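You operate a simulated robot arm through the tools that you are given. There is no shell and no other tool.

You are at the controls of a simulated robot arm. One attempt, no reset.

TASK
Put things in order on the top of the measuring bench. At the end: the white overflow pipe from the top of the measuring bench is on the brown tie box (marked "FIRM"); the cream seed jar from the top of the measuring bench stands where the white overflow pipe stood; the white filter from the top of the measuring bench stands where the cream seed jar stood; the white pot stands where the white filter stood; whatever was shut is shut again. Leave all else as you found it, and nothing knocked over. Set down upright: overflow pipe.

The check looks at the end state, three seconds after you hand in, the way a careful person would. Anything else that was tipped, shoved, dropped, spilled or broken makes it a failure.

THE ROBOT
A 6-joint arm with a two-finger parallel gripper, fixed in place. Base frame: the origin is at the foot of the arm, x ahead of it, y to its left, z up; the work surface is at about z = 0. Lengths are in m, angles in degrees, forces in N, time in s.
With the tool pointing down near the work surface it reaches from about 0.18 to 0.46 m from the base axis. Its first joint turns from -70.0 to 70.0 degrees. Payload 1.9 kg.
The tool frame sits at the grasp point between the pads (the TCP): z along the fingers, y along the line on which they close. The tips reach 0.023 m beyond it. The gripper opens to 0.094 m. The fingers are 0.038 m wide and 0.01 m thick; the gripper's body (0.054 by 0.096 m) begins 0.039 m behind the TCP.
Orientation is told as [roll, pitch, yaw] about the base's x, y, z axes, in that order, counted from this pose: with the fingers straight down and closing along the base's y, the tool's x points along the base's -x, its y along +y and its z along -z.

THE INTERFACE
- The arm moves only by the tool send_rows. Its argument "rows" is a list of rows, each a list of 6 numbers: the shift along the base's x, y, z in m, then the turn, a rotation vector about the base's x, y, z in rad. In form: [[x, y, z, ax, ay, az], ...]. A call has 1 to 20 rows; each row is the pose to reach, as a shift and turn from the pose commanded when the call began. "grip" is the opening in per cent of the stroke, from 0 (shut) to 100 (fully open), set as the call begins (left out, the last holds). Each row takes 0.2 s and may step no farther than 0.05 m and 8.6 degrees from the row before; otherwise, or with a gripper value out of range, the whole call is refused. Where a pose cannot be reached the arm comes as near as it can. A force on the tool above 40 N (or 10 N above the force at the start of the call, whichever is more), or a blocked arm, ends the call early, and 0.2 s more pass. The fingers move at their own pace (about 0.108 m/s each) and stop on an object; they squeeze with about 38 N. The grip force told is the motor's: it shows also when the fingers shut on nothing. Time passes only in rows, and 0.2 s behind the last, so rows that repeat a pose let the fingers close. The reply holds the time, the measured pose of the TCP, the force on the tool along the base axes, the opening and the grip force, in the units named above and with some noise, with the torque about the TCP (base axes, N m) and any sound that the robot's microphone picked up, and new pictures: "views" is both (left out), scene, wrist or none.
- Cameras (640 x 400 px; columns grow to the right, rows downward): "scene" is fixed at [0.063, 0.3157, 0.4196]; the picture's right is [-0.80, -0.60, 0.00], its down [-0.32, 0.42, -0.85] and it looks along [0.51, -0.68, -0.52] (base axes); focal length 214 px, centre (320, 200). "wrist" rides on the gripper at [0.086, 0.016, -0.075] in the tool frame; the picture's right is [-0.18, 0.98, 0.00], its down [-0.58, -0.11, -0.81] and it looks along [-0.79, -0.15, 0.59] (tool axes); focal length 243 px, centre (320, 200). There is no depth. A picture from a camera that has moved, and an enlarged one, comes with that camera's place and axes in the base frame and with its lens. The place of the scene camera against the robot may be out by one fixed shift of up to 0.018 m in any direction.
- close_up(camera, box): a new picture of the part [left, top, right, bottom] of that camera's present view, enlarged. No time passes.
- close_job(): hands the job in; it is judged then, once.

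Places have to be worked out from the pictures, the camera data and where the tool is seen. Open the gripper and draw the arm clear of the work before you hand the job in, unless the task says otherwise.

The tools are called after "Request:" as a command line: name --pt "numbers of a row" for each row, then --argument value for the rest, lists and objects as JSON in quotes. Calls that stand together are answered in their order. send_rows: Moves the arm, as the interface text tells. Its arguments: {"type":"object","properties":{"rows":{"type":"array","items":{"type":"array","items":{"type":"number"}}},"grip":{"type":"number"},"views":{"type":"string","enum":["both","scene","wrist","none"]}},"required":["rows"]} The other tools are called the same way: close_up (camera, box) takes an enlarged picture of a part of a camera's view; close_job () hands the job in.

At the start:

```text
time_s: 0.0
tcp_pos: [0.2863, 0.0003, 0.3475]
tcp_rot: [0.0, -0.1, 0.0]
contact_force: [0.9, 0.4, -0.2]
moment: [0.04, 0.03, 0.02]
gripper_width: 0.0937
finger_force: 0.0
```

scene: 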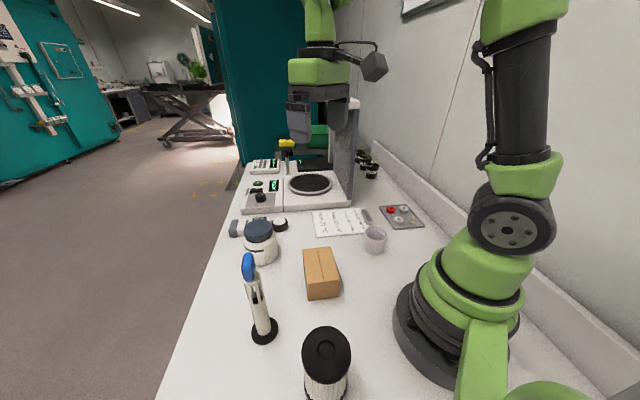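
wrist: 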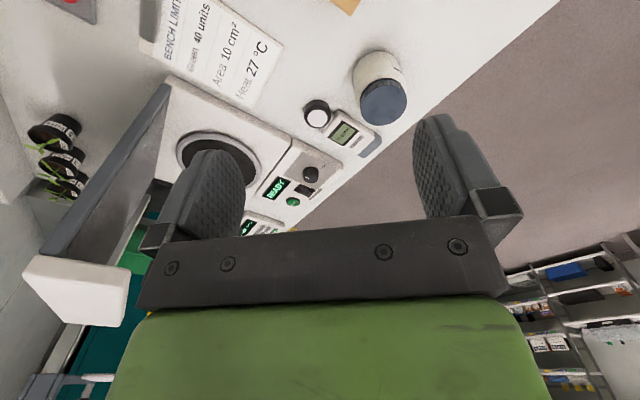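

I start by looking more closely at the bench in the scene view to identify the objects.

Request:
close_up --camera "scene" --box '[200, 200, 440, 350]'

Request:
close_up --camera "scene" --box '[200, 280, 400, 400]'

Request:
close_up --camera "scene" --box '[220, 120, 440, 260]'

Request:
close_up --camera "wrist" --box '[140, 0, 460, 200]'

```text
2.67 times, centred on (320, 275) of scene
camera zoom: at [0.063, 0.3157, 0.4196], right [-0.8, -0.6, 0.0], down [-0.32, 0.42, -0.85], along [0.51, -0.68, -0.52], focal length 572 px, centre (320, 0)
```

zoom: 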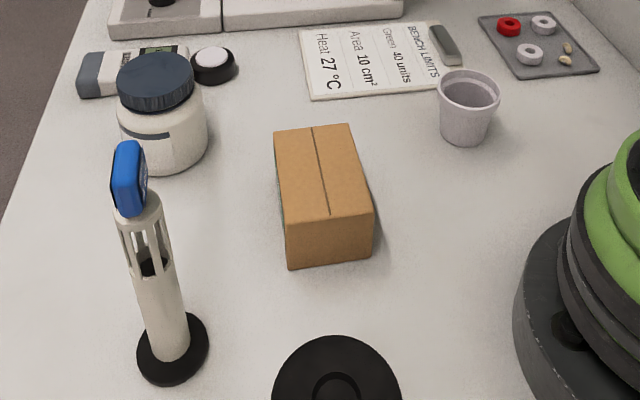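

```text
3.20 times, centred on (300, 340) of scene
camera zoom: at [0.063, 0.3157, 0.4196], right [-0.8, -0.6, 0.0], down [-0.32, 0.42, -0.85], along [0.51, -0.68, -0.52], focal length 686 px, centre (384, -248)
```

zoom: 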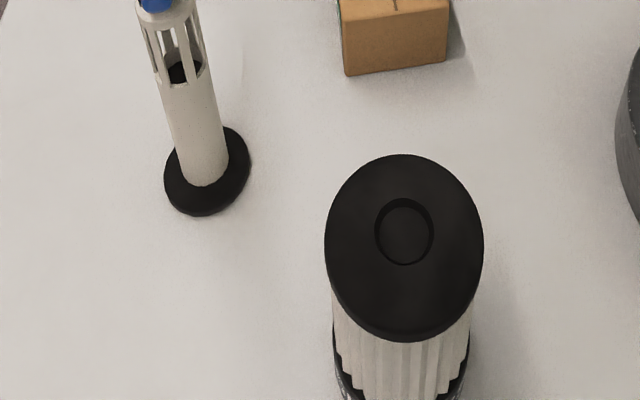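

```text
2.86 times, centred on (330, 190) of scene
camera zoom: at [0.063, 0.3157, 0.4196], right [-0.8, -0.6, 0.0], down [-0.32, 0.42, -0.85], along [0.51, -0.68, -0.52], focal length 613 px, centre (291, 229)
```

zoom: 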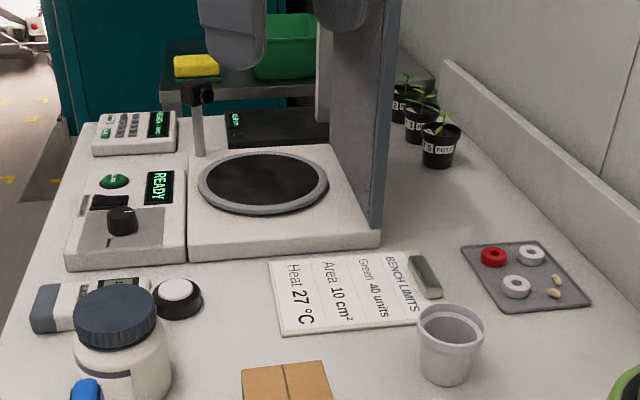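

```text
2.00 times, centred on (300, 100) of wrist
camera zoom: at [0.1994, 0.0157, 0.4216], right [0.19, 0.98, 0.0], down [0.58, -0.11, 0.81], along [0.79, -0.15, -0.59], focal length 485 px, centre (360, 400)
```

zoom: 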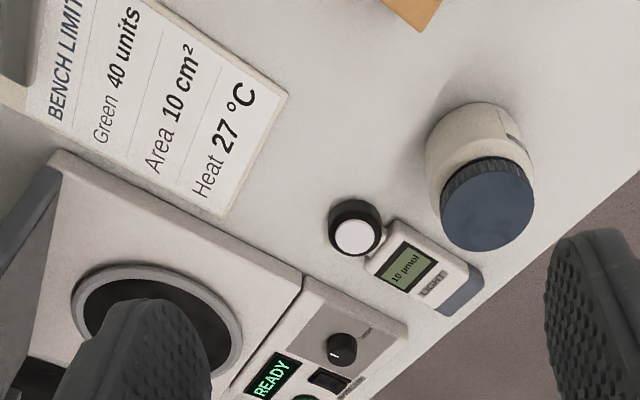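

The scene shows the pipe (about x 0.27, y 0.21), jar (about 0.43, 0.08), filter (about 0.13, 0.21), pot (about 0.20, -0.12) and box (about 0.26, 0.055). I'll turn the tool by +90° high up so that the wrist camera looks toward +y at the pipe and the filter.

Request:
send_rows --pt "0 0 0 0 0 0.14" --pt "0 0 0 0 0 0.28" --pt "0 0 0 0 0 0.42" --pt "0 0 0 0 0 0.56" --pt "0 0 0 0 0 0.7" --pt "0 0 0 0 0 0.84" --pt "0 0 0 0 0 0.98" --pt "0 0 0 0 0 1.12" --pt "0 0 0 0 0 1.26" --pt "0 0 0 0 0 1.4" --pt "0 0 0 0 0 1.5708" --views "both"

```text
refused: row 11 steps farther than a row can; nothing moved
```

The last step was 0.17 rad, too large; I resend with an even step of 0.13 rad.

Request:
send_rows --pt "0 0 0 0 0 0.131" --pt "0 0 0 0 0 0.262" --pt "0 0 0 0 0 0.393" --pt "0 0 0 0 0 0.524" --pt "0 0 0 0 0 0.654" --pt "0 0 0 0 0 0.785" --pt "0 0 0 0 0 0.916" --pt "0 0 0 0 0 1.047" --pt "0 0 0 0 0 1.178" --pt "0 0 0 0 0 1.309" --pt "0 0 0 0 0 1.44" --pt "0 0 0 0 0 1.5708" --views "both"

```text
time_s: 2.6
tcp_pos: [0.2852, -0.0004, 0.3477]
tcp_rot: [0.0, -0.2, 90.1]
contact_force: [0.0, 0.0, -1.2]
moment: [-0.02, 0.01, -0.02]
gripper_width: 0.0937
finger_force: 0.1
camera wrist: at [0.2699, -0.0872, 0.4218], right [-0.98, 0.18, 0.0], down [0.11, 0.58, 0.81], along [0.15, 0.79, -0.59], focal length 243 px, centre (320, 200)
```

scene: 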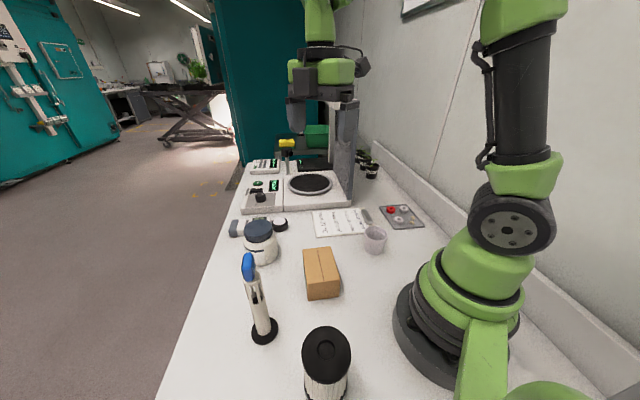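
wrist: 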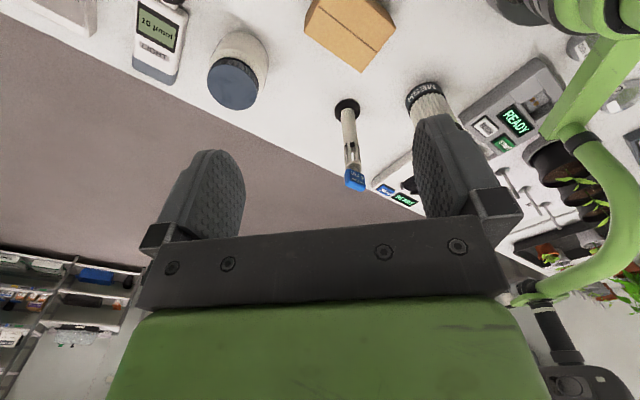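

The wrist view now shows the pipe, filter, box and jar; I zoom in to measure them and look for the "FIRM" mark.

Request:
close_up --camera "wrist" --box '[290, 0, 450, 100]'

Request:
close_up --camera "wrist" --box '[320, 80, 480, 220]'

Request:
close_up --camera "wrist" --box '[120, 0, 280, 120]'

Request:
close_up --camera "wrist" --box '[440, 0, 640, 200]'

```text
4.00 times, centred on (370, 50) of wrist
camera zoom: at [0.2699, -0.0872, 0.4218], right [-0.98, 0.18, 0.0], down [0.11, 0.58, 0.81], along [0.15, 0.79, -0.59], focal length 970 px, centre (120, 800)
```

zoom: 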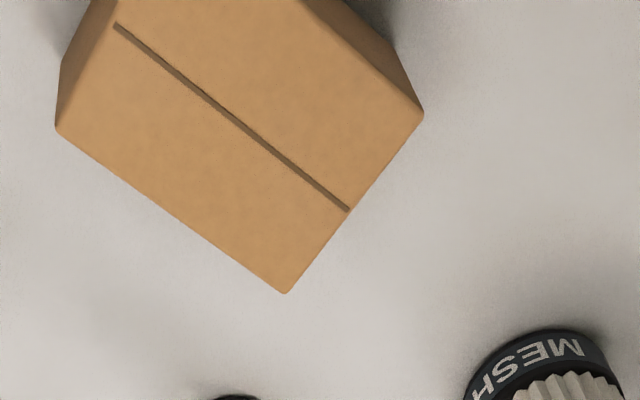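

```text
2.86 times, centred on (400, 150) of wrist
camera zoom: at [0.2699, -0.0872, 0.4218], right [-0.98, 0.18, 0.0], down [0.11, 0.58, 0.81], along [0.15, 0.79, -0.59], focal length 693 px, centre (91, 343)
```

zoom: 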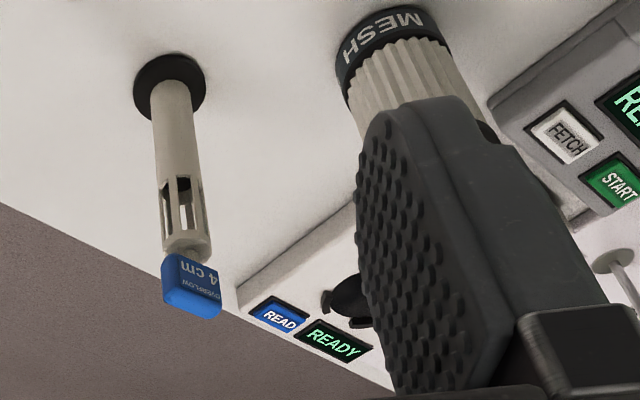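

```text
3.33 times, centred on (200, 60) of wrist
camera zoom: at [0.2699, -0.0872, 0.4218], right [-0.98, 0.18, 0.0], down [0.11, 0.58, 0.81], along [0.15, 0.79, -0.59], focal length 809 px, centre (720, 667)
```

zoom: 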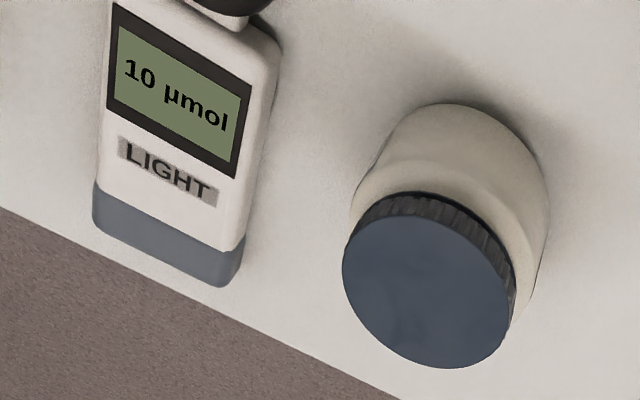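

```text
2.00 times, centred on (540, 100) of wrist
camera zoom: at [0.2699, -0.0872, 0.4218], right [-0.98, 0.18, 0.0], down [0.11, 0.58, 0.81], along [0.15, 0.79, -0.59], focal length 485 px, centre (-120, 400)
```

zoom: 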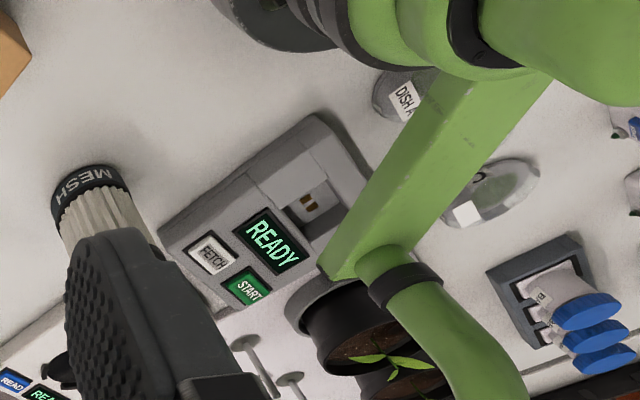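

The tag reads "OVERFLOW 4 cm" and the filter's band reads "MESH"; the wrist view puts the pipe at about (0.268, 0.196), filter (0.122, 0.198), box centre (0.255, 0.042), jar (0.423, 0.067). I move nearer the pipe at a safe height for a closer look at its tag.

Request:
send_rows --pt "-0.005 0.025 -0.02 0 0 0" --pt "-0.01 0.05 -0.04 0 0 0" --pt "-0.015 0.065 -0.055 0 0 0" --views "wrist"

```text
time_s: 3.4
tcp_pos: [0.2695, 0.0642, 0.2921]
tcp_rot: [-0.1, -0.1, 89.9]
contact_force: [0.1, 1.2, 0.4]
moment: [-0.07, -0.01, 0.02]
gripper_width: 0.0941
finger_force: 0.1
camera wrist: at [0.2541, -0.0221, 0.3661], right [-0.98, 0.18, 0.0], down [0.11, 0.58, 0.81], along [0.15, 0.79, -0.59], focal length 243 px, centre (320, 200)
```

wrist: 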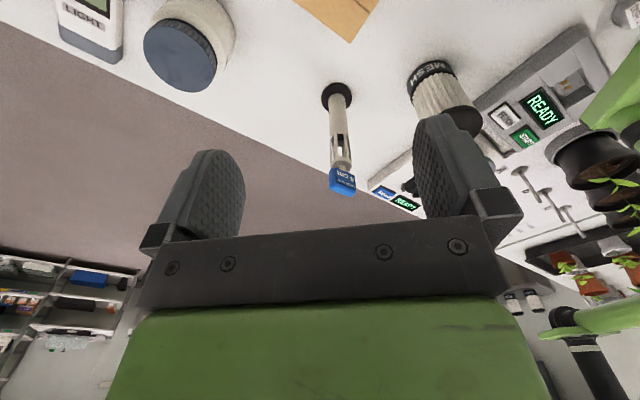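

The pipe, filter and jar are all visible now; I enlarge each.

Request:
close_up --camera "wrist" --box '[290, 70, 390, 210]'

Request:
close_up --camera "wrist" --box '[390, 40, 550, 140]'

Request:
close_up --camera "wrist" --box '[110, 0, 270, 110]'

```text
2.86 times, centred on (340, 140) of wrist
camera zoom: at [0.2541, -0.0221, 0.3661], right [-0.98, 0.18, 0.0], down [0.11, 0.58, 0.81], along [0.15, 0.79, -0.59], focal length 693 px, centre (263, 371)
```

zoom: 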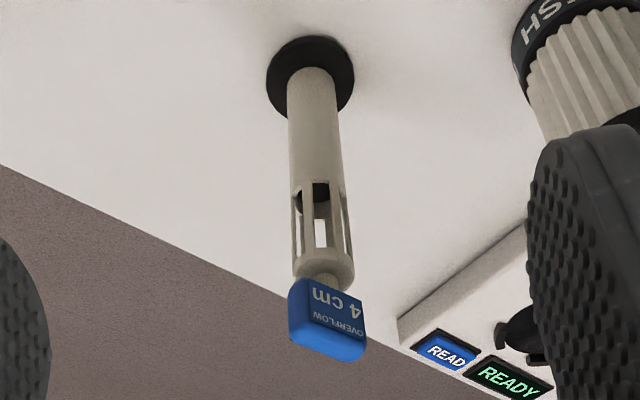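

```text
4.00 times, centred on (470, 90) of wrist
camera zoom: at [0.2541, -0.0221, 0.3661], right [-0.98, 0.18, 0.0], down [0.11, 0.58, 0.81], along [0.15, 0.79, -0.59], focal length 970 px, centre (-280, 640)
```

zoom: 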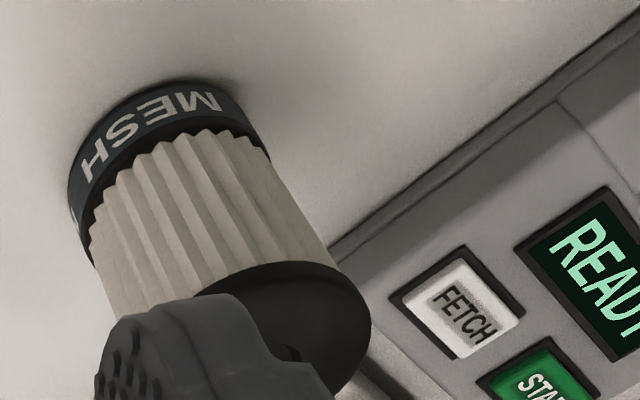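

```text
3.64 times, centred on (190, 55) of wrist
camera zoom: at [0.2541, -0.0221, 0.3661], right [-0.98, 0.18, 0.0], down [0.11, 0.58, 0.81], along [0.15, 0.79, -0.59], focal length 882 px, centre (793, 727)
```

zoom: 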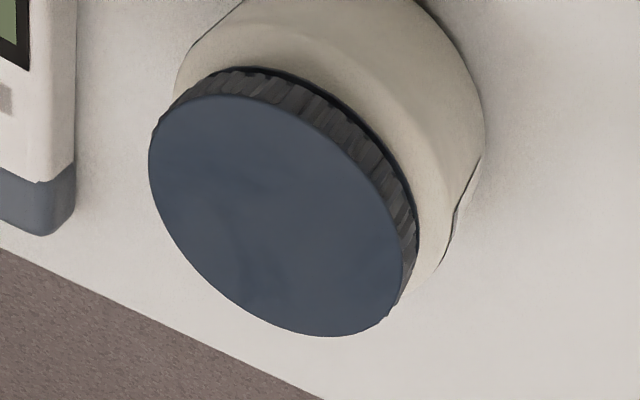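

The pipe's base is at (0.268, 0.1965), its top at z≈0.15 with the tag reaching z≈0.2. I zoom further on the tag to determine its orientation.

Request:
close_up --camera "wrist" --box '[316, 155, 364, 200]'

Request:
close_up --camera "scene" --box '[230, 245, 290, 350]'

Request:
close_up --camera "scene" --box '[225, 205, 305, 275]'

Request:
close_up --camera "scene" --box '[290, 210, 400, 310]'

```text
8.89 times, centred on (340, 178) of wrist
camera zoom: at [0.2541, -0.0221, 0.3661], right [-0.98, 0.18, 0.0], down [0.11, 0.58, 0.81], along [0.15, 0.79, -0.59], focal length 2157 px, centre (142, 400)
```

zoom: 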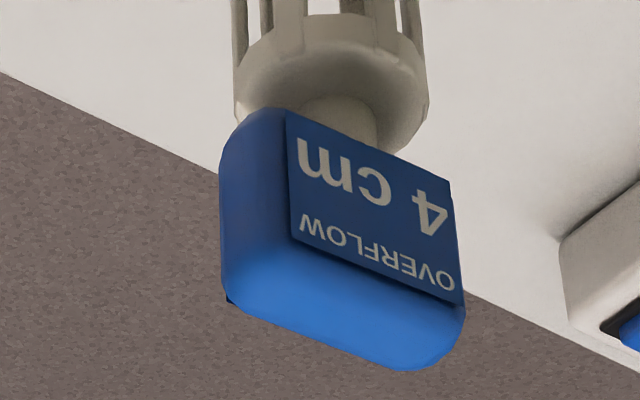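

```text
3.81 times, centred on (260, 298) of scene
camera zoom: at [0.063, 0.3157, 0.4196], right [-0.8, -0.6, 0.0], down [-0.32, 0.42, -0.85], along [0.51, -0.68, -0.52], focal length 817 px, centre (549, -171)
```

zoom: 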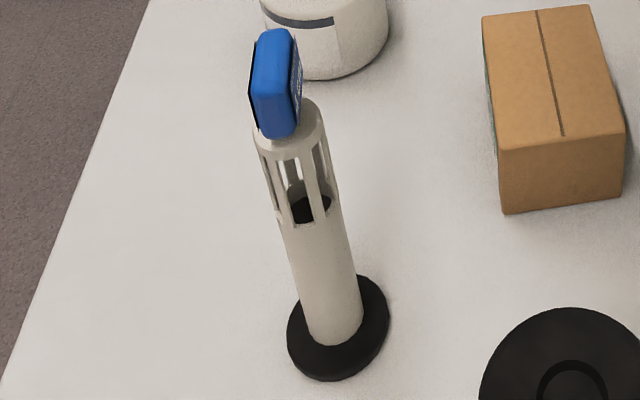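

```text
5.71 times, centred on (265, 240) of scene
camera zoom: at [0.063, 0.3157, 0.4196], right [-0.8, -0.6, 0.0], down [-0.32, 0.42, -0.85], along [0.51, -0.68, -0.52], focal length 1226 px, centre (634, -29)
```

zoom: 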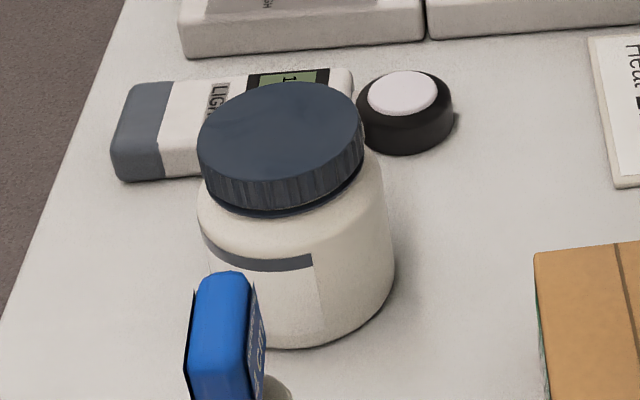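

```text
4.00 times, centred on (345, 260) of scene
camera zoom: at [0.063, 0.3157, 0.4196], right [-0.8, -0.6, 0.0], down [-0.32, 0.42, -0.85], along [0.51, -0.68, -0.52], focal length 858 px, centre (220, -40)
```

zoom: 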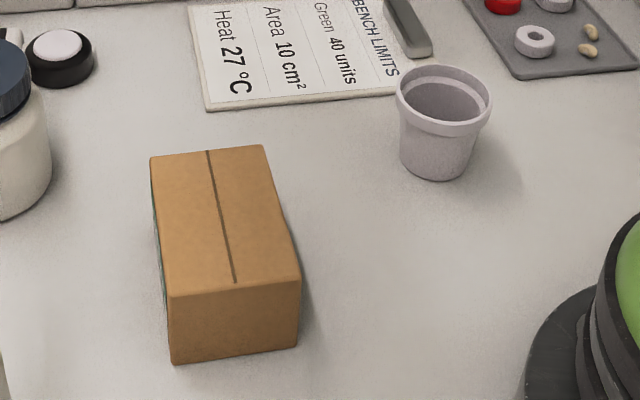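

The tag's faces are perpendicular to a direction of about 50°, so I'll grip the tag along that direction (tool yaw −40°). I move above the pipe at z≈0.29 (tag top ≈0.2) while turning by −130°.

Request:
send_rows --pt "0 0.008 0 0 0 -0.1335" --pt "0 0.016 0 0 0 -0.267" --pt "0 0.024 0 0 0 -0.4005" --pt "0 0.032 0 0 0 -0.534" --pt "0 0.04 0 0 0 -0.6675" --pt "0 0.048 0 0 0 -0.801" --pt "0 0.056 0 0 0 -0.9345" --pt "0 0.064 0 0 0 -1.068" --pt "0 0.072 0 0 0 -1.2015" --pt "0 0.08 0 0 0 -1.335" --pt "0 0.088 0 0 0 -1.4685" --pt "0 0.096 0 0 0 -1.602" --pt "0 0.104 0 0 0 -1.7355" --pt "0 0.112 0 0 0 -1.869" --pt "0 0.12 0 0 0 -2.0025" --pt "0 0.128 0 0 0 -2.136" --pt "-0.001 0.132 0 0 0 -2.269" --views "both"

```text
time_s: 7.0
tcp_pos: [0.2707, 0.1966, 0.2922]
tcp_rot: [0.0, -0.1, -40.2]
contact_force: [0.6, 0.1, 1.0]
moment: [-0.02, -0.01, 0.01]
gripper_width: 0.0941
finger_force: 0.0
camera wrist: at [0.2142, 0.2649, 0.3668], right [0.77, 0.63, 0.0], down [0.37, -0.46, 0.81], along [0.51, -0.63, -0.59], focal length 243 px, centre (320, 200)
```

scene: 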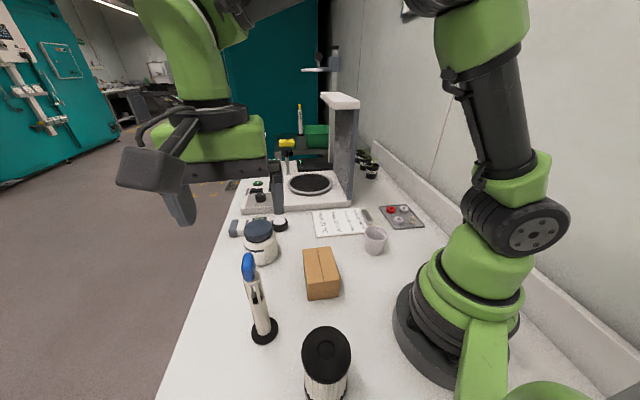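
wrist: 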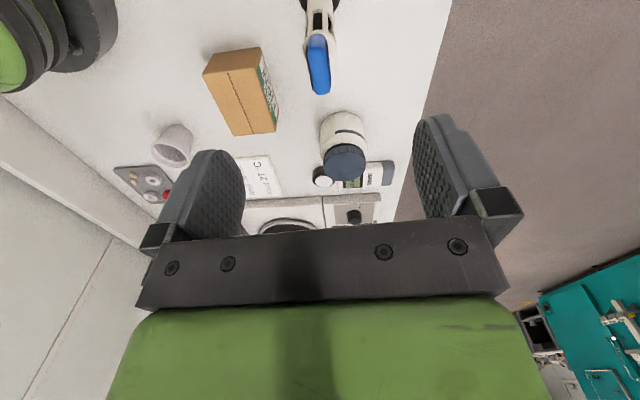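

The tag is visible beneath the gripper, and the box shows a green label on its far side. I zoom in on both.

Request:
close_up --camera "wrist" --box '[290, 0, 354, 100]'

Request:
close_up --camera "wrist" --box '[190, 30, 300, 150]'

Request:
close_up --camera "wrist" --box '[300, 90, 410, 200]'

Request:
close_up --camera "wrist" --box '[100, 110, 280, 210]'

```text
4.00 times, centred on (322, 50) of wrist
camera zoom: at [0.2142, 0.2649, 0.3668], right [0.77, 0.63, 0.0], down [0.37, -0.46, 0.81], along [0.51, -0.63, -0.59], focal length 970 px, centre (312, 800)
```

zoom: 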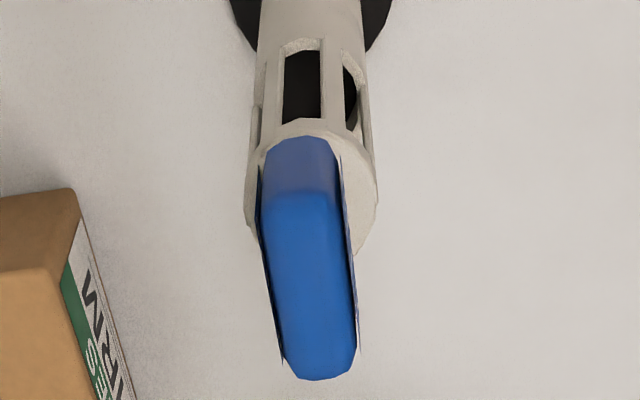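

```text
3.33 times, centred on (245, 90) of wrist
camera zoom: at [0.2142, 0.2649, 0.3668], right [0.77, 0.63, 0.0], down [0.37, -0.46, 0.81], along [0.51, -0.63, -0.59], focal length 809 px, centre (570, 567)
```

zoom: 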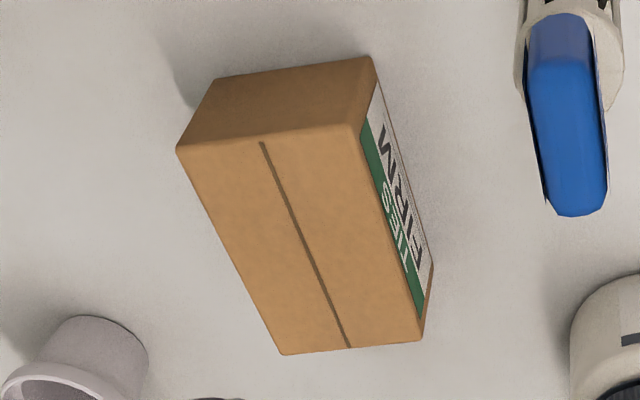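

```text
3.64 times, centred on (355, 145) of wrist
camera zoom: at [0.2142, 0.2649, 0.3668], right [0.77, 0.63, 0.0], down [0.37, -0.46, 0.81], along [0.51, -0.63, -0.59], focal length 882 px, centre (193, 400)
```

zoom: 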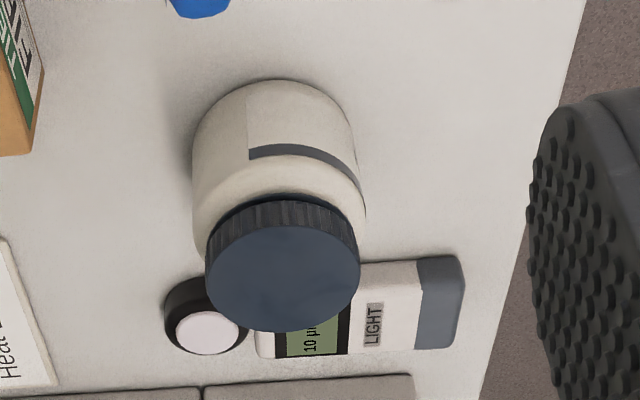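

```text
3.56 times, centred on (190, 160) of wrist
camera zoom: at [0.2142, 0.2649, 0.3668], right [0.77, 0.63, 0.0], down [0.37, -0.46, 0.81], along [0.51, -0.63, -0.59], focal length 863 px, centre (782, 342)
```

zoom: 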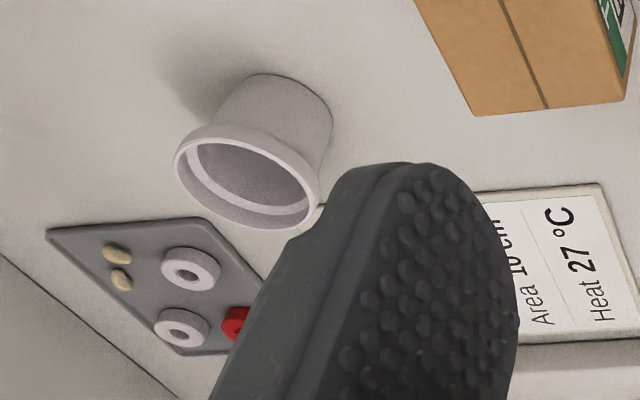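

The box is confirmed as "FIRM", and the tag is centred within ~1 mm along the closing direction, skewed about 3.5°. I correct the yaw and position slightly and go down to just above the tag for another check.

Request:
send_rows --pt "-0.003 0.003 -0.02 0 0 -0.06" --pt "-0.003 0.003 -0.045 0 0 -0.06" --pt "-0.003 0.003 -0.066 0 0 -0.06" --views "wrist"

Request:
close_up --camera "wrist" --box '[240, 0, 400, 240]'

```text
time_s: 7.8
tcp_pos: [0.2661, 0.1994, 0.2262]
tcp_rot: [0.0, -0.2, -43.6]
contact_force: [0.0, 0.1, 0.7]
moment: [0.0, 0.01, 0.0]
gripper_width: 0.0939
finger_force: 0.1
camera wrist: at [0.2153, 0.2708, 0.3003], right [0.81, 0.59, 0.0], down [0.35, -0.48, 0.81], along [0.47, -0.65, -0.59], focal length 243 px, centre (320, 200)
```

wrist: 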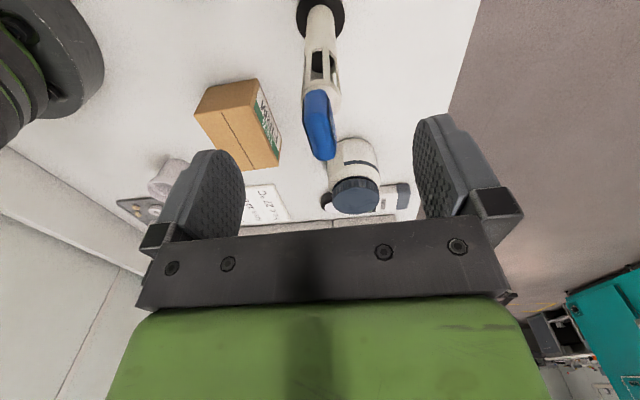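

```text
1.67 times, centred on (320, 120) of wrist
camera zoom: at [0.2153, 0.2708, 0.3003], right [0.81, 0.59, 0.0], down [0.35, -0.48, 0.81], along [0.47, -0.65, -0.59], focal length 404 px, centre (320, 333)
```

zoom: 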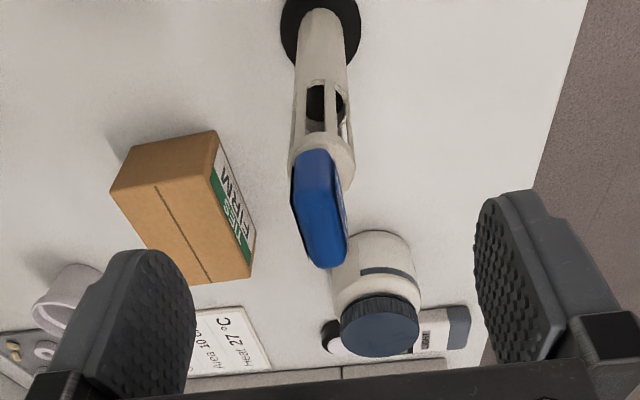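

Triangulating puts the tag top at about z = 0.191 and (0.268, 0.1995), right between the fingers. I descend to z≈0.178 so the pads cover the tag above the collar.

Request:
send_rows --pt "0.0005 0 -0.024 0 0 0" --pt "0.0005 0 -0.048 0 0 0" --pt "0.0005 0 -0.048 0 0 0" --views "both"

Request:
close_up --camera "wrist" --box '[240, 0, 400, 240]'

Request:
close_up --camera "scene" --box '[200, 230, 300, 350]'

```text
time_s: 8.6
tcp_pos: [0.268, 0.2005, 0.1776]
tcp_rot: [0.0, -0.1, -43.5]
contact_force: [0.9, -0.6, 0.1]
moment: [-0.01, 0.01, -0.02]
gripper_width: 0.0939
finger_force: 0.2
camera wrist: at [0.2162, 0.2709, 0.2521], right [0.81, 0.59, 0.0], down [0.35, -0.48, 0.81], along [0.47, -0.65, -0.59], focal length 243 px, centre (320, 200)
```

scene: 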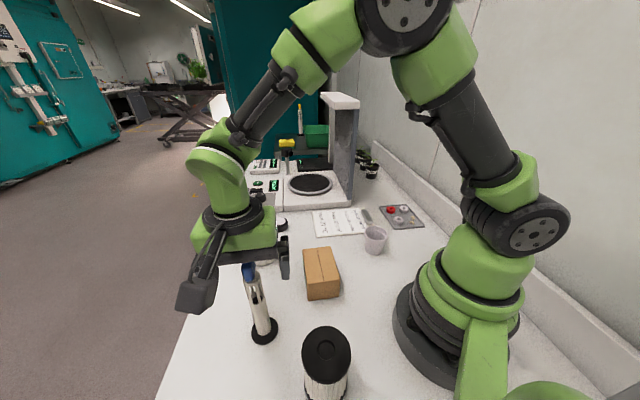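
wrist: 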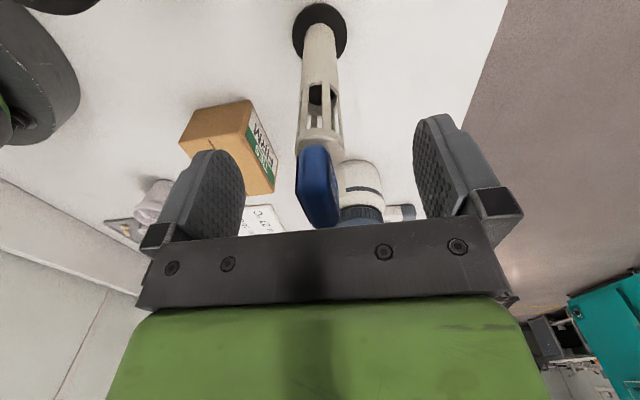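

```text
1.67 times, centred on (320, 120) of wrist
camera zoom: at [0.2162, 0.2709, 0.2521], right [0.81, 0.59, 0.0], down [0.35, -0.48, 0.81], along [0.47, -0.65, -0.59], focal length 404 px, centre (320, 333)
```

zoom: 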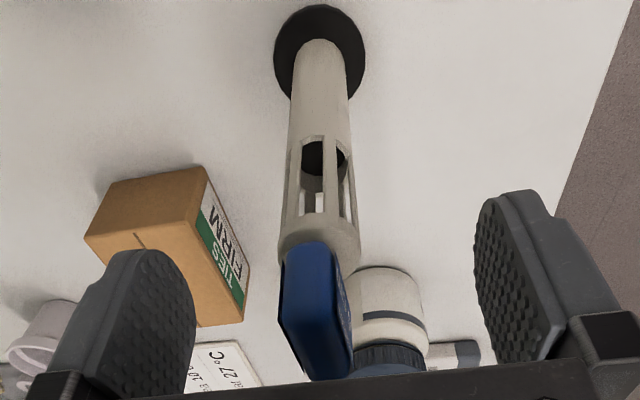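

```text
3.33 times, centred on (250, 290) of scene
camera zoom: at [0.063, 0.3157, 0.4196], right [-0.8, -0.6, 0.0], down [-0.32, 0.42, -0.85], along [0.51, -0.68, -0.52], focal length 715 px, centre (553, -100)
```

zoom: 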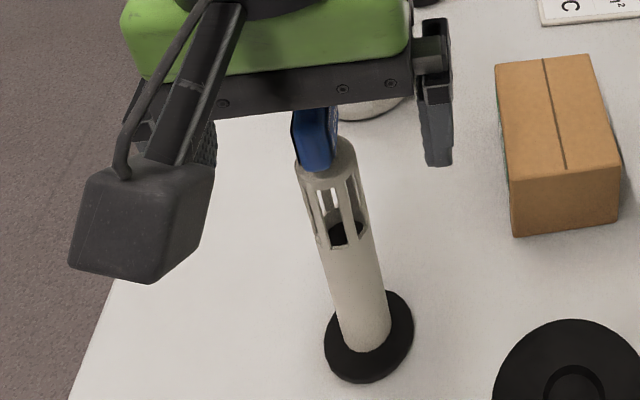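

The fingertips are right at the collar's top edge, so I raise 5 mm so the pads hold only the flat tag, and then close.

Request:
send_rows --pt "0 0 0.005 0 0 0" --views "none"

Request:
send_rows --pt "0 0 0 0 0 0" --pt "0 0 0 0 0 0" --pt "0 0 0 0 0 0" --pt "0 0 0 0 0 0" --grip 0 --views "both"

```text
time_s: 9.0
tcp_pos: [0.268, 0.2005, 0.183]
tcp_rot: [0.0, -0.1, -43.6]
contact_force: [-0.5, 0.5, -0.8]
moment: [-0.01, 0.01, -0.01]
gripper_width: 0.0938
finger_force: 0.1
```

```text
time_s: 10.0
tcp_pos: [0.268, 0.1994, 0.1837]
tcp_rot: [0.0, -0.2, -43.5]
contact_force: [-0.9, -0.3, 4.5]
moment: [0.07, 0.09, 0.0]
gripper_width: 0.0132
finger_force: 37.8
camera wrist: at [0.2162, 0.2712, 0.2575], right [0.81, 0.59, 0.0], down [0.35, -0.48, 0.81], along [0.47, -0.65, -0.59], focal length 243 px, centre (320, 200)
```

scene: 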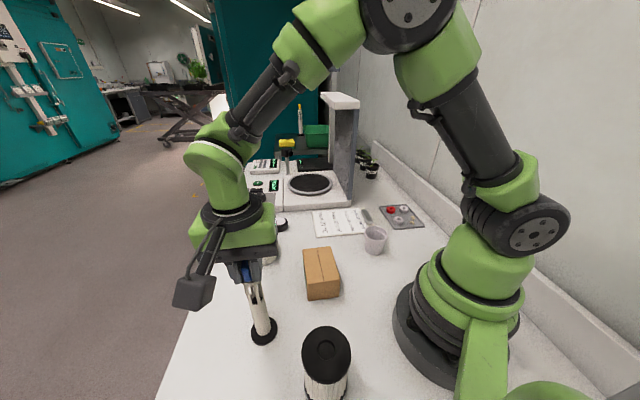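
wrist: 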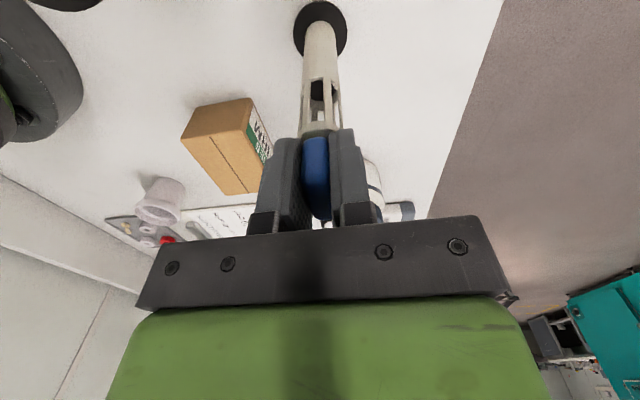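

The gripper holds the tag (0.0132 m wide, 37.8 N). Before lifting I zoom in on the pipe's base to fix its original spot accurately.

Request:
close_up --camera "wrist" --box '[270, 0, 370, 100]'

Request:
close_up --camera "scene" --box '[225, 290, 305, 360]'

```text
4.00 times, centred on (320, 50) of wrist
camera zoom: at [0.2162, 0.2712, 0.2575], right [0.81, 0.59, 0.0], down [0.35, -0.48, 0.81], along [0.47, -0.65, -0.59], focal length 970 px, centre (320, 800)
```

zoom: 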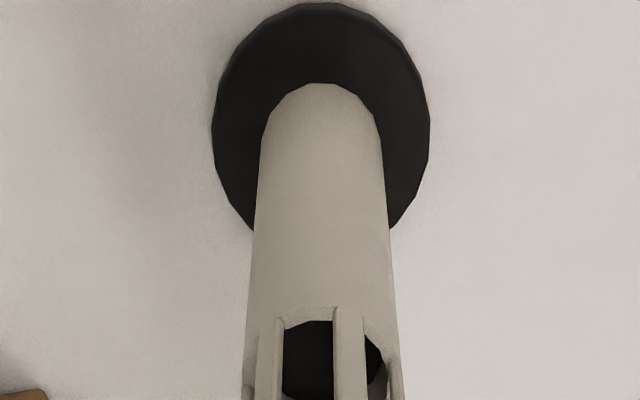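

```text
5.71 times, centred on (265, 325) of scene
camera zoom: at [0.063, 0.3157, 0.4196], right [-0.8, -0.6, 0.0], down [-0.32, 0.42, -0.85], along [0.51, -0.68, -0.52], focal length 1226 px, centre (634, -514)
```

zoom: 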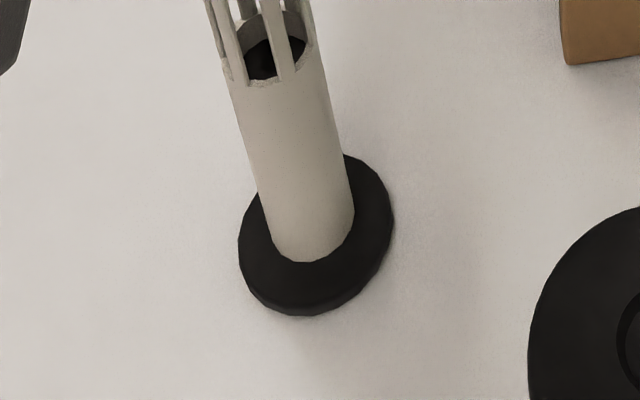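

The pipe stands at (0.2675, 0.200), directly below the TCP; I record that as the jar's destination. Now I lift it 0.1 m straight up.

Request:
send_rows --pt "0 0 0.01 0 0 0" --pt "0 0 0.03 0 0 0" --pt "0 0 0.055 0 0 0" --pt "0 0 0.08 0 0 0" --pt "0 0 0.1 0 0 0" --pt "0 0 0.1 0 0 0" --views "both"

```text
time_s: 11.4
tcp_pos: [0.2655, 0.2001, 0.2836]
tcp_rot: [-0.1, 0.0, -43.5]
contact_force: [-0.8, -1.3, -1.3]
moment: [0.05, 0.01, 0.01]
gripper_width: 0.0135
finger_force: 38.2
camera wrist: at [0.215, 0.271, 0.3571], right [0.81, 0.59, 0.0], down [0.35, -0.48, 0.81], along [0.47, -0.65, -0.59], focal length 243 px, centre (320, 200)
```

scene: 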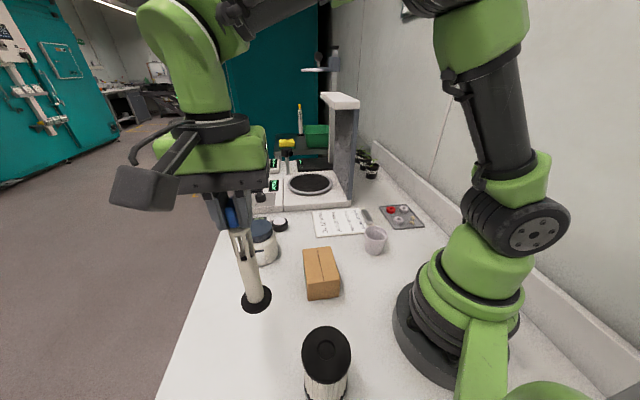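
wrist: 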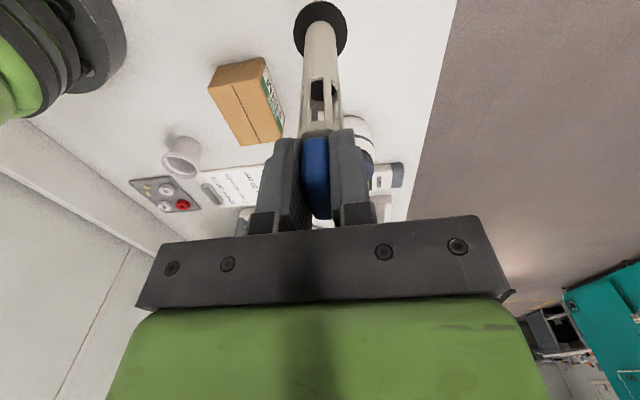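

The pipe hangs straight and steady. I move it at this height over the box centre (0.2555, 0.043).

Request:
send_rows --pt "-0.002 -0.02 0 0 0 0" --pt "-0.005 -0.055 0 0 0 0" --pt "-0.007 -0.095 0 0 0 0" --pt "-0.009 -0.13 0 0 0 0" --pt "-0.0108 -0.15 0 0 0 0" --pt "-0.0108 -0.157 0 0 0 0" --pt "-0.0108 -0.157 0 0 0 0" --views "both"

Request:
close_up --camera "wrist" --box '[240, 0, 400, 120]'

Request:
close_up --camera "scene" --box '[270, 180, 380, 310]'

```text
time_s: 13.0
tcp_pos: [0.2564, 0.0421, 0.2823]
tcp_rot: [0.1, -0.1, -43.6]
contact_force: [0.5, -0.7, -1.3]
moment: [-0.01, 0.01, -0.03]
gripper_width: 0.0136
finger_force: 38.0
camera wrist: at [0.2057, 0.1133, 0.3574], right [0.81, 0.59, 0.0], down [0.35, -0.48, 0.81], along [0.47, -0.65, -0.59], focal length 243 px, centre (320, 200)
```

scene: 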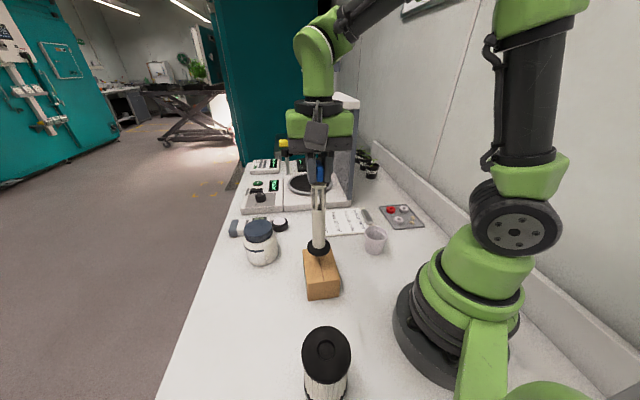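
wrist: 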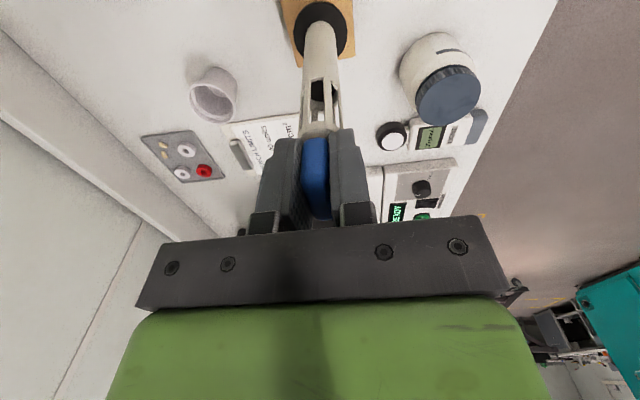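

```text
3.33 times, centred on (320, 60) of wrist
camera zoom: at [0.2057, 0.1133, 0.3574], right [0.81, 0.59, 0.0], down [0.35, -0.48, 0.81], along [0.47, -0.65, -0.59], focal length 809 px, centre (320, 667)
```

zoom: 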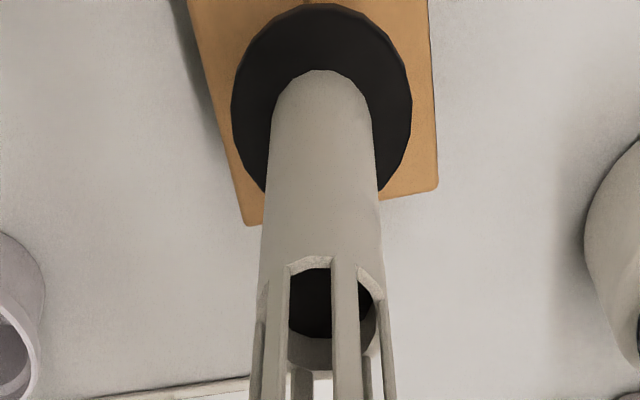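

```text
3.08 times, centred on (325, 245) of scene
camera zoom: at [0.063, 0.3157, 0.4196], right [-0.8, -0.6, 0.0], down [-0.32, 0.42, -0.85], along [0.51, -0.68, -0.52], focal length 660 px, centre (305, 62)
```

zoom: 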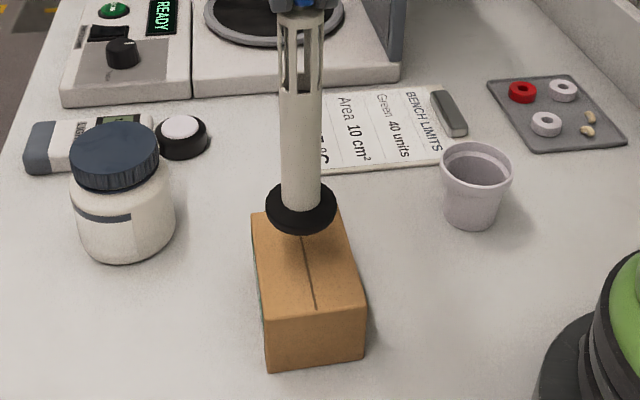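

The base disc (0.2576, 0.0424) is well inside the box's top (centre ≈0.2555, 0.043). I lower to just above the box top.

Request:
send_rows --pt "-0.001 0.0005 -0.015 0 0 0" --pt "-0.001 0.0005 -0.03 0 0 0" --pt "-0.001 0.0005 -0.036 0 0 0" --pt "-0.001 0.0005 -0.036 0 0 0" --views "scene"

Request:
close_up --camera "scene" --box '[280, 210, 360, 310]'

```text
time_s: 14.0
tcp_pos: [0.2552, 0.0443, 0.2473]
tcp_rot: [0.0, -0.1, -43.5]
contact_force: [-0.2, 0.9, -0.2]
moment: [-0.01, 0.0, -0.01]
gripper_width: 0.0135
finger_force: 37.8
```

scene: 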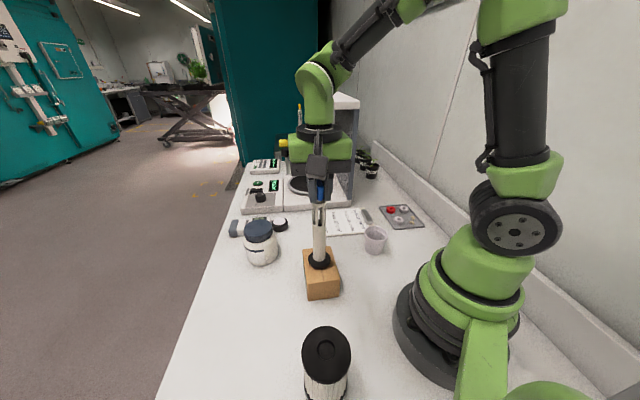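

```text
4.00 times, centred on (320, 260) of scene
camera zoom: at [0.063, 0.3157, 0.4196], right [-0.8, -0.6, 0.0], down [-0.32, 0.42, -0.85], along [0.51, -0.68, -0.52], focal length 858 px, centre (320, -40)
```

zoom: 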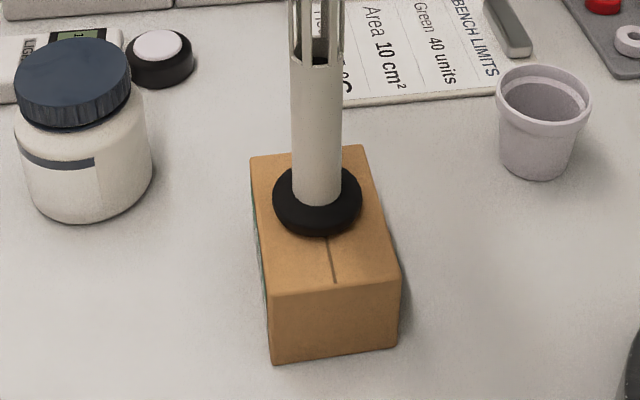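

Close to the top surface, no contact yet. I lower in small steps, watching the force.

Request:
send_rows --pt "0 0 -0.0015 0 0 0" --pt "0 0 -0.003 0 0 0" --pt "0 0 -0.003 0 0 0" --views "none"

```text
time_s: 14.8
tcp_pos: [0.2558, 0.0436, 0.2467]
tcp_rot: [0.0, -0.1, -43.4]
contact_force: [-0.1, 0.0, -2.1]
moment: [-0.01, -0.04, 0.02]
gripper_width: 0.0133
finger_force: 37.8
```

No contact force yet (−2 N is the pipe's weight). I continue downward.

Request:
send_rows --pt "0 0 -0.001 0 0 0" --pt "0 0 -0.001 0 0 0" --views "none"

Request:
send_rows --pt "0 0 -0.001 0 0 0" --pt "0 0 -0.001 0 0 0" --views "none"

```text
time_s: 15.4
tcp_pos: [0.2559, 0.0432, 0.2438]
tcp_rot: [0.1, 0.0, -43.5]
contact_force: [1.3, 0.3, -1.1]
moment: [0.0, -0.01, -0.03]
gripper_width: 0.0134
finger_force: 37.9
```

```text
time_s: 16.0
tcp_pos: [0.256, 0.043, 0.2435]
tcp_rot: [0.1, -0.1, -43.5]
contact_force: [-1.0, 0.0, 15.4]
moment: [0.09, 0.21, 0.0]
gripper_width: 0.0136
finger_force: 38.3
```

Contact at 15 N – the base is on the box. I ease up a little and look before releasing.

Request:
send_rows --pt "0 0 0.0006 0 0 0" --pt "0 0 0.0006 0 0 0" --views "both"

Request:
close_up --camera "scene" --box '[280, 170, 360, 310]'

Request:
close_up --camera "wrist" --box '[240, 0, 400, 120]'

```text
time_s: 16.6
tcp_pos: [0.2552, 0.0422, 0.2448]
tcp_rot: [0.0, -0.1, -43.4]
contact_force: [1.1, -0.4, 2.8]
moment: [-0.12, -0.22, -0.04]
gripper_width: 0.0136
finger_force: 37.7
camera wrist: at [0.204, 0.1141, 0.3174], right [0.81, 0.59, 0.0], down [0.35, -0.48, 0.81], along [0.47, -0.65, -0.59], focal length 243 px, centre (320, 200)
```

scene: 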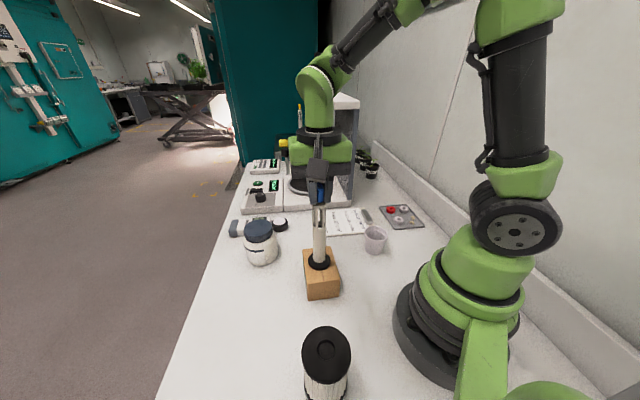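
wrist: 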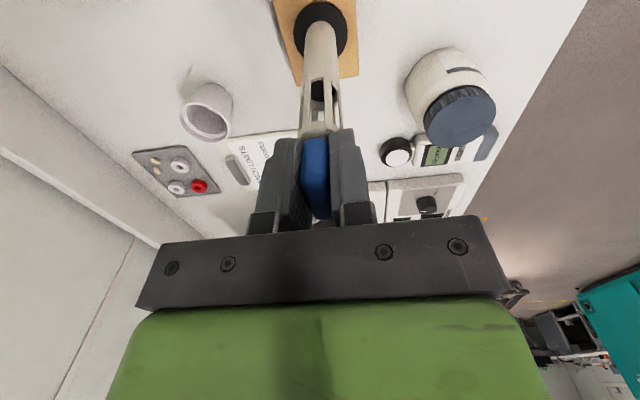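

```text
2.86 times, centred on (320, 240) of scene
camera zoom: at [0.063, 0.3157, 0.4196], right [-0.8, -0.6, 0.0], down [-0.32, 0.42, -0.85], along [0.51, -0.68, -0.52], focal length 613 px, centre (320, 86)
```

zoom: 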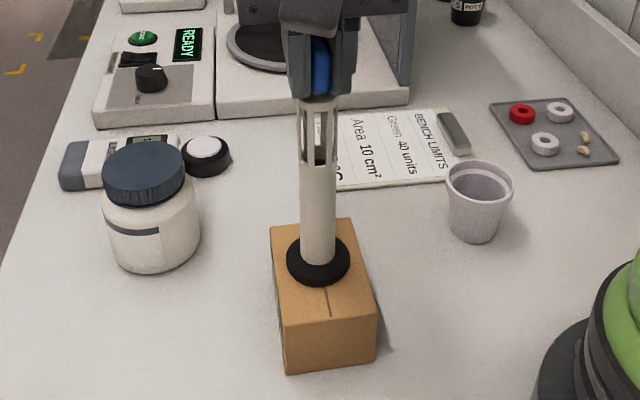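

```text
3.33 times, centred on (320, 60) of wrist
camera zoom: at [0.204, 0.1141, 0.3174], right [0.81, 0.59, 0.0], down [0.35, -0.48, 0.81], along [0.47, -0.65, -0.59], focal length 809 px, centre (320, 667)
```

zoom: 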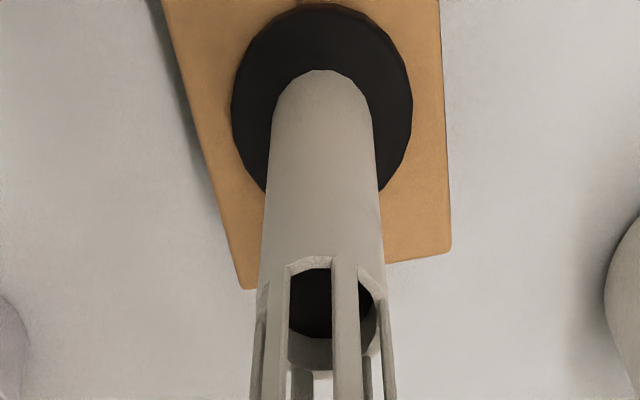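

The pipe stands upright and centred on the FIRM box. I open the gripper.

Request:
send_rows --pt "0 0 0 0 0 0" --pt "0 0 0 0 0 0" --pt "0 0 0 0 0 0" --pt "0 0 0 0 0 0" --grip 100 --views "wrist"

```text
time_s: 17.6
tcp_pos: [0.2558, 0.0428, 0.243]
tcp_rot: [0.0, -0.1, -43.5]
contact_force: [0.4, 0.1, -0.6]
moment: [0.01, -0.03, 0.0]
gripper_width: 0.0938
finger_force: 0.1
camera wrist: at [0.204, 0.1143, 0.3176], right [0.81, 0.59, 0.0], down [0.35, -0.48, 0.81], along [0.47, -0.65, -0.59], focal length 243 px, centre (320, 200)
```

wrist: 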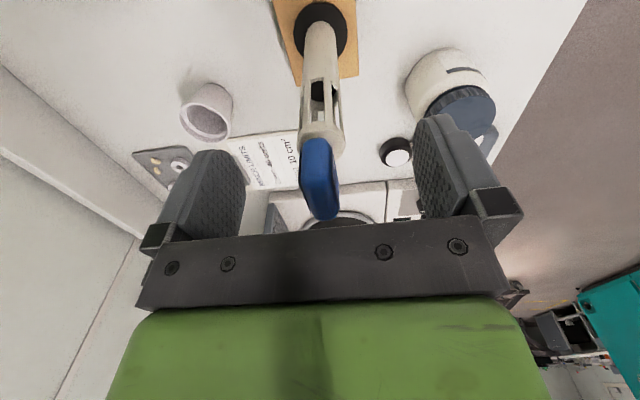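

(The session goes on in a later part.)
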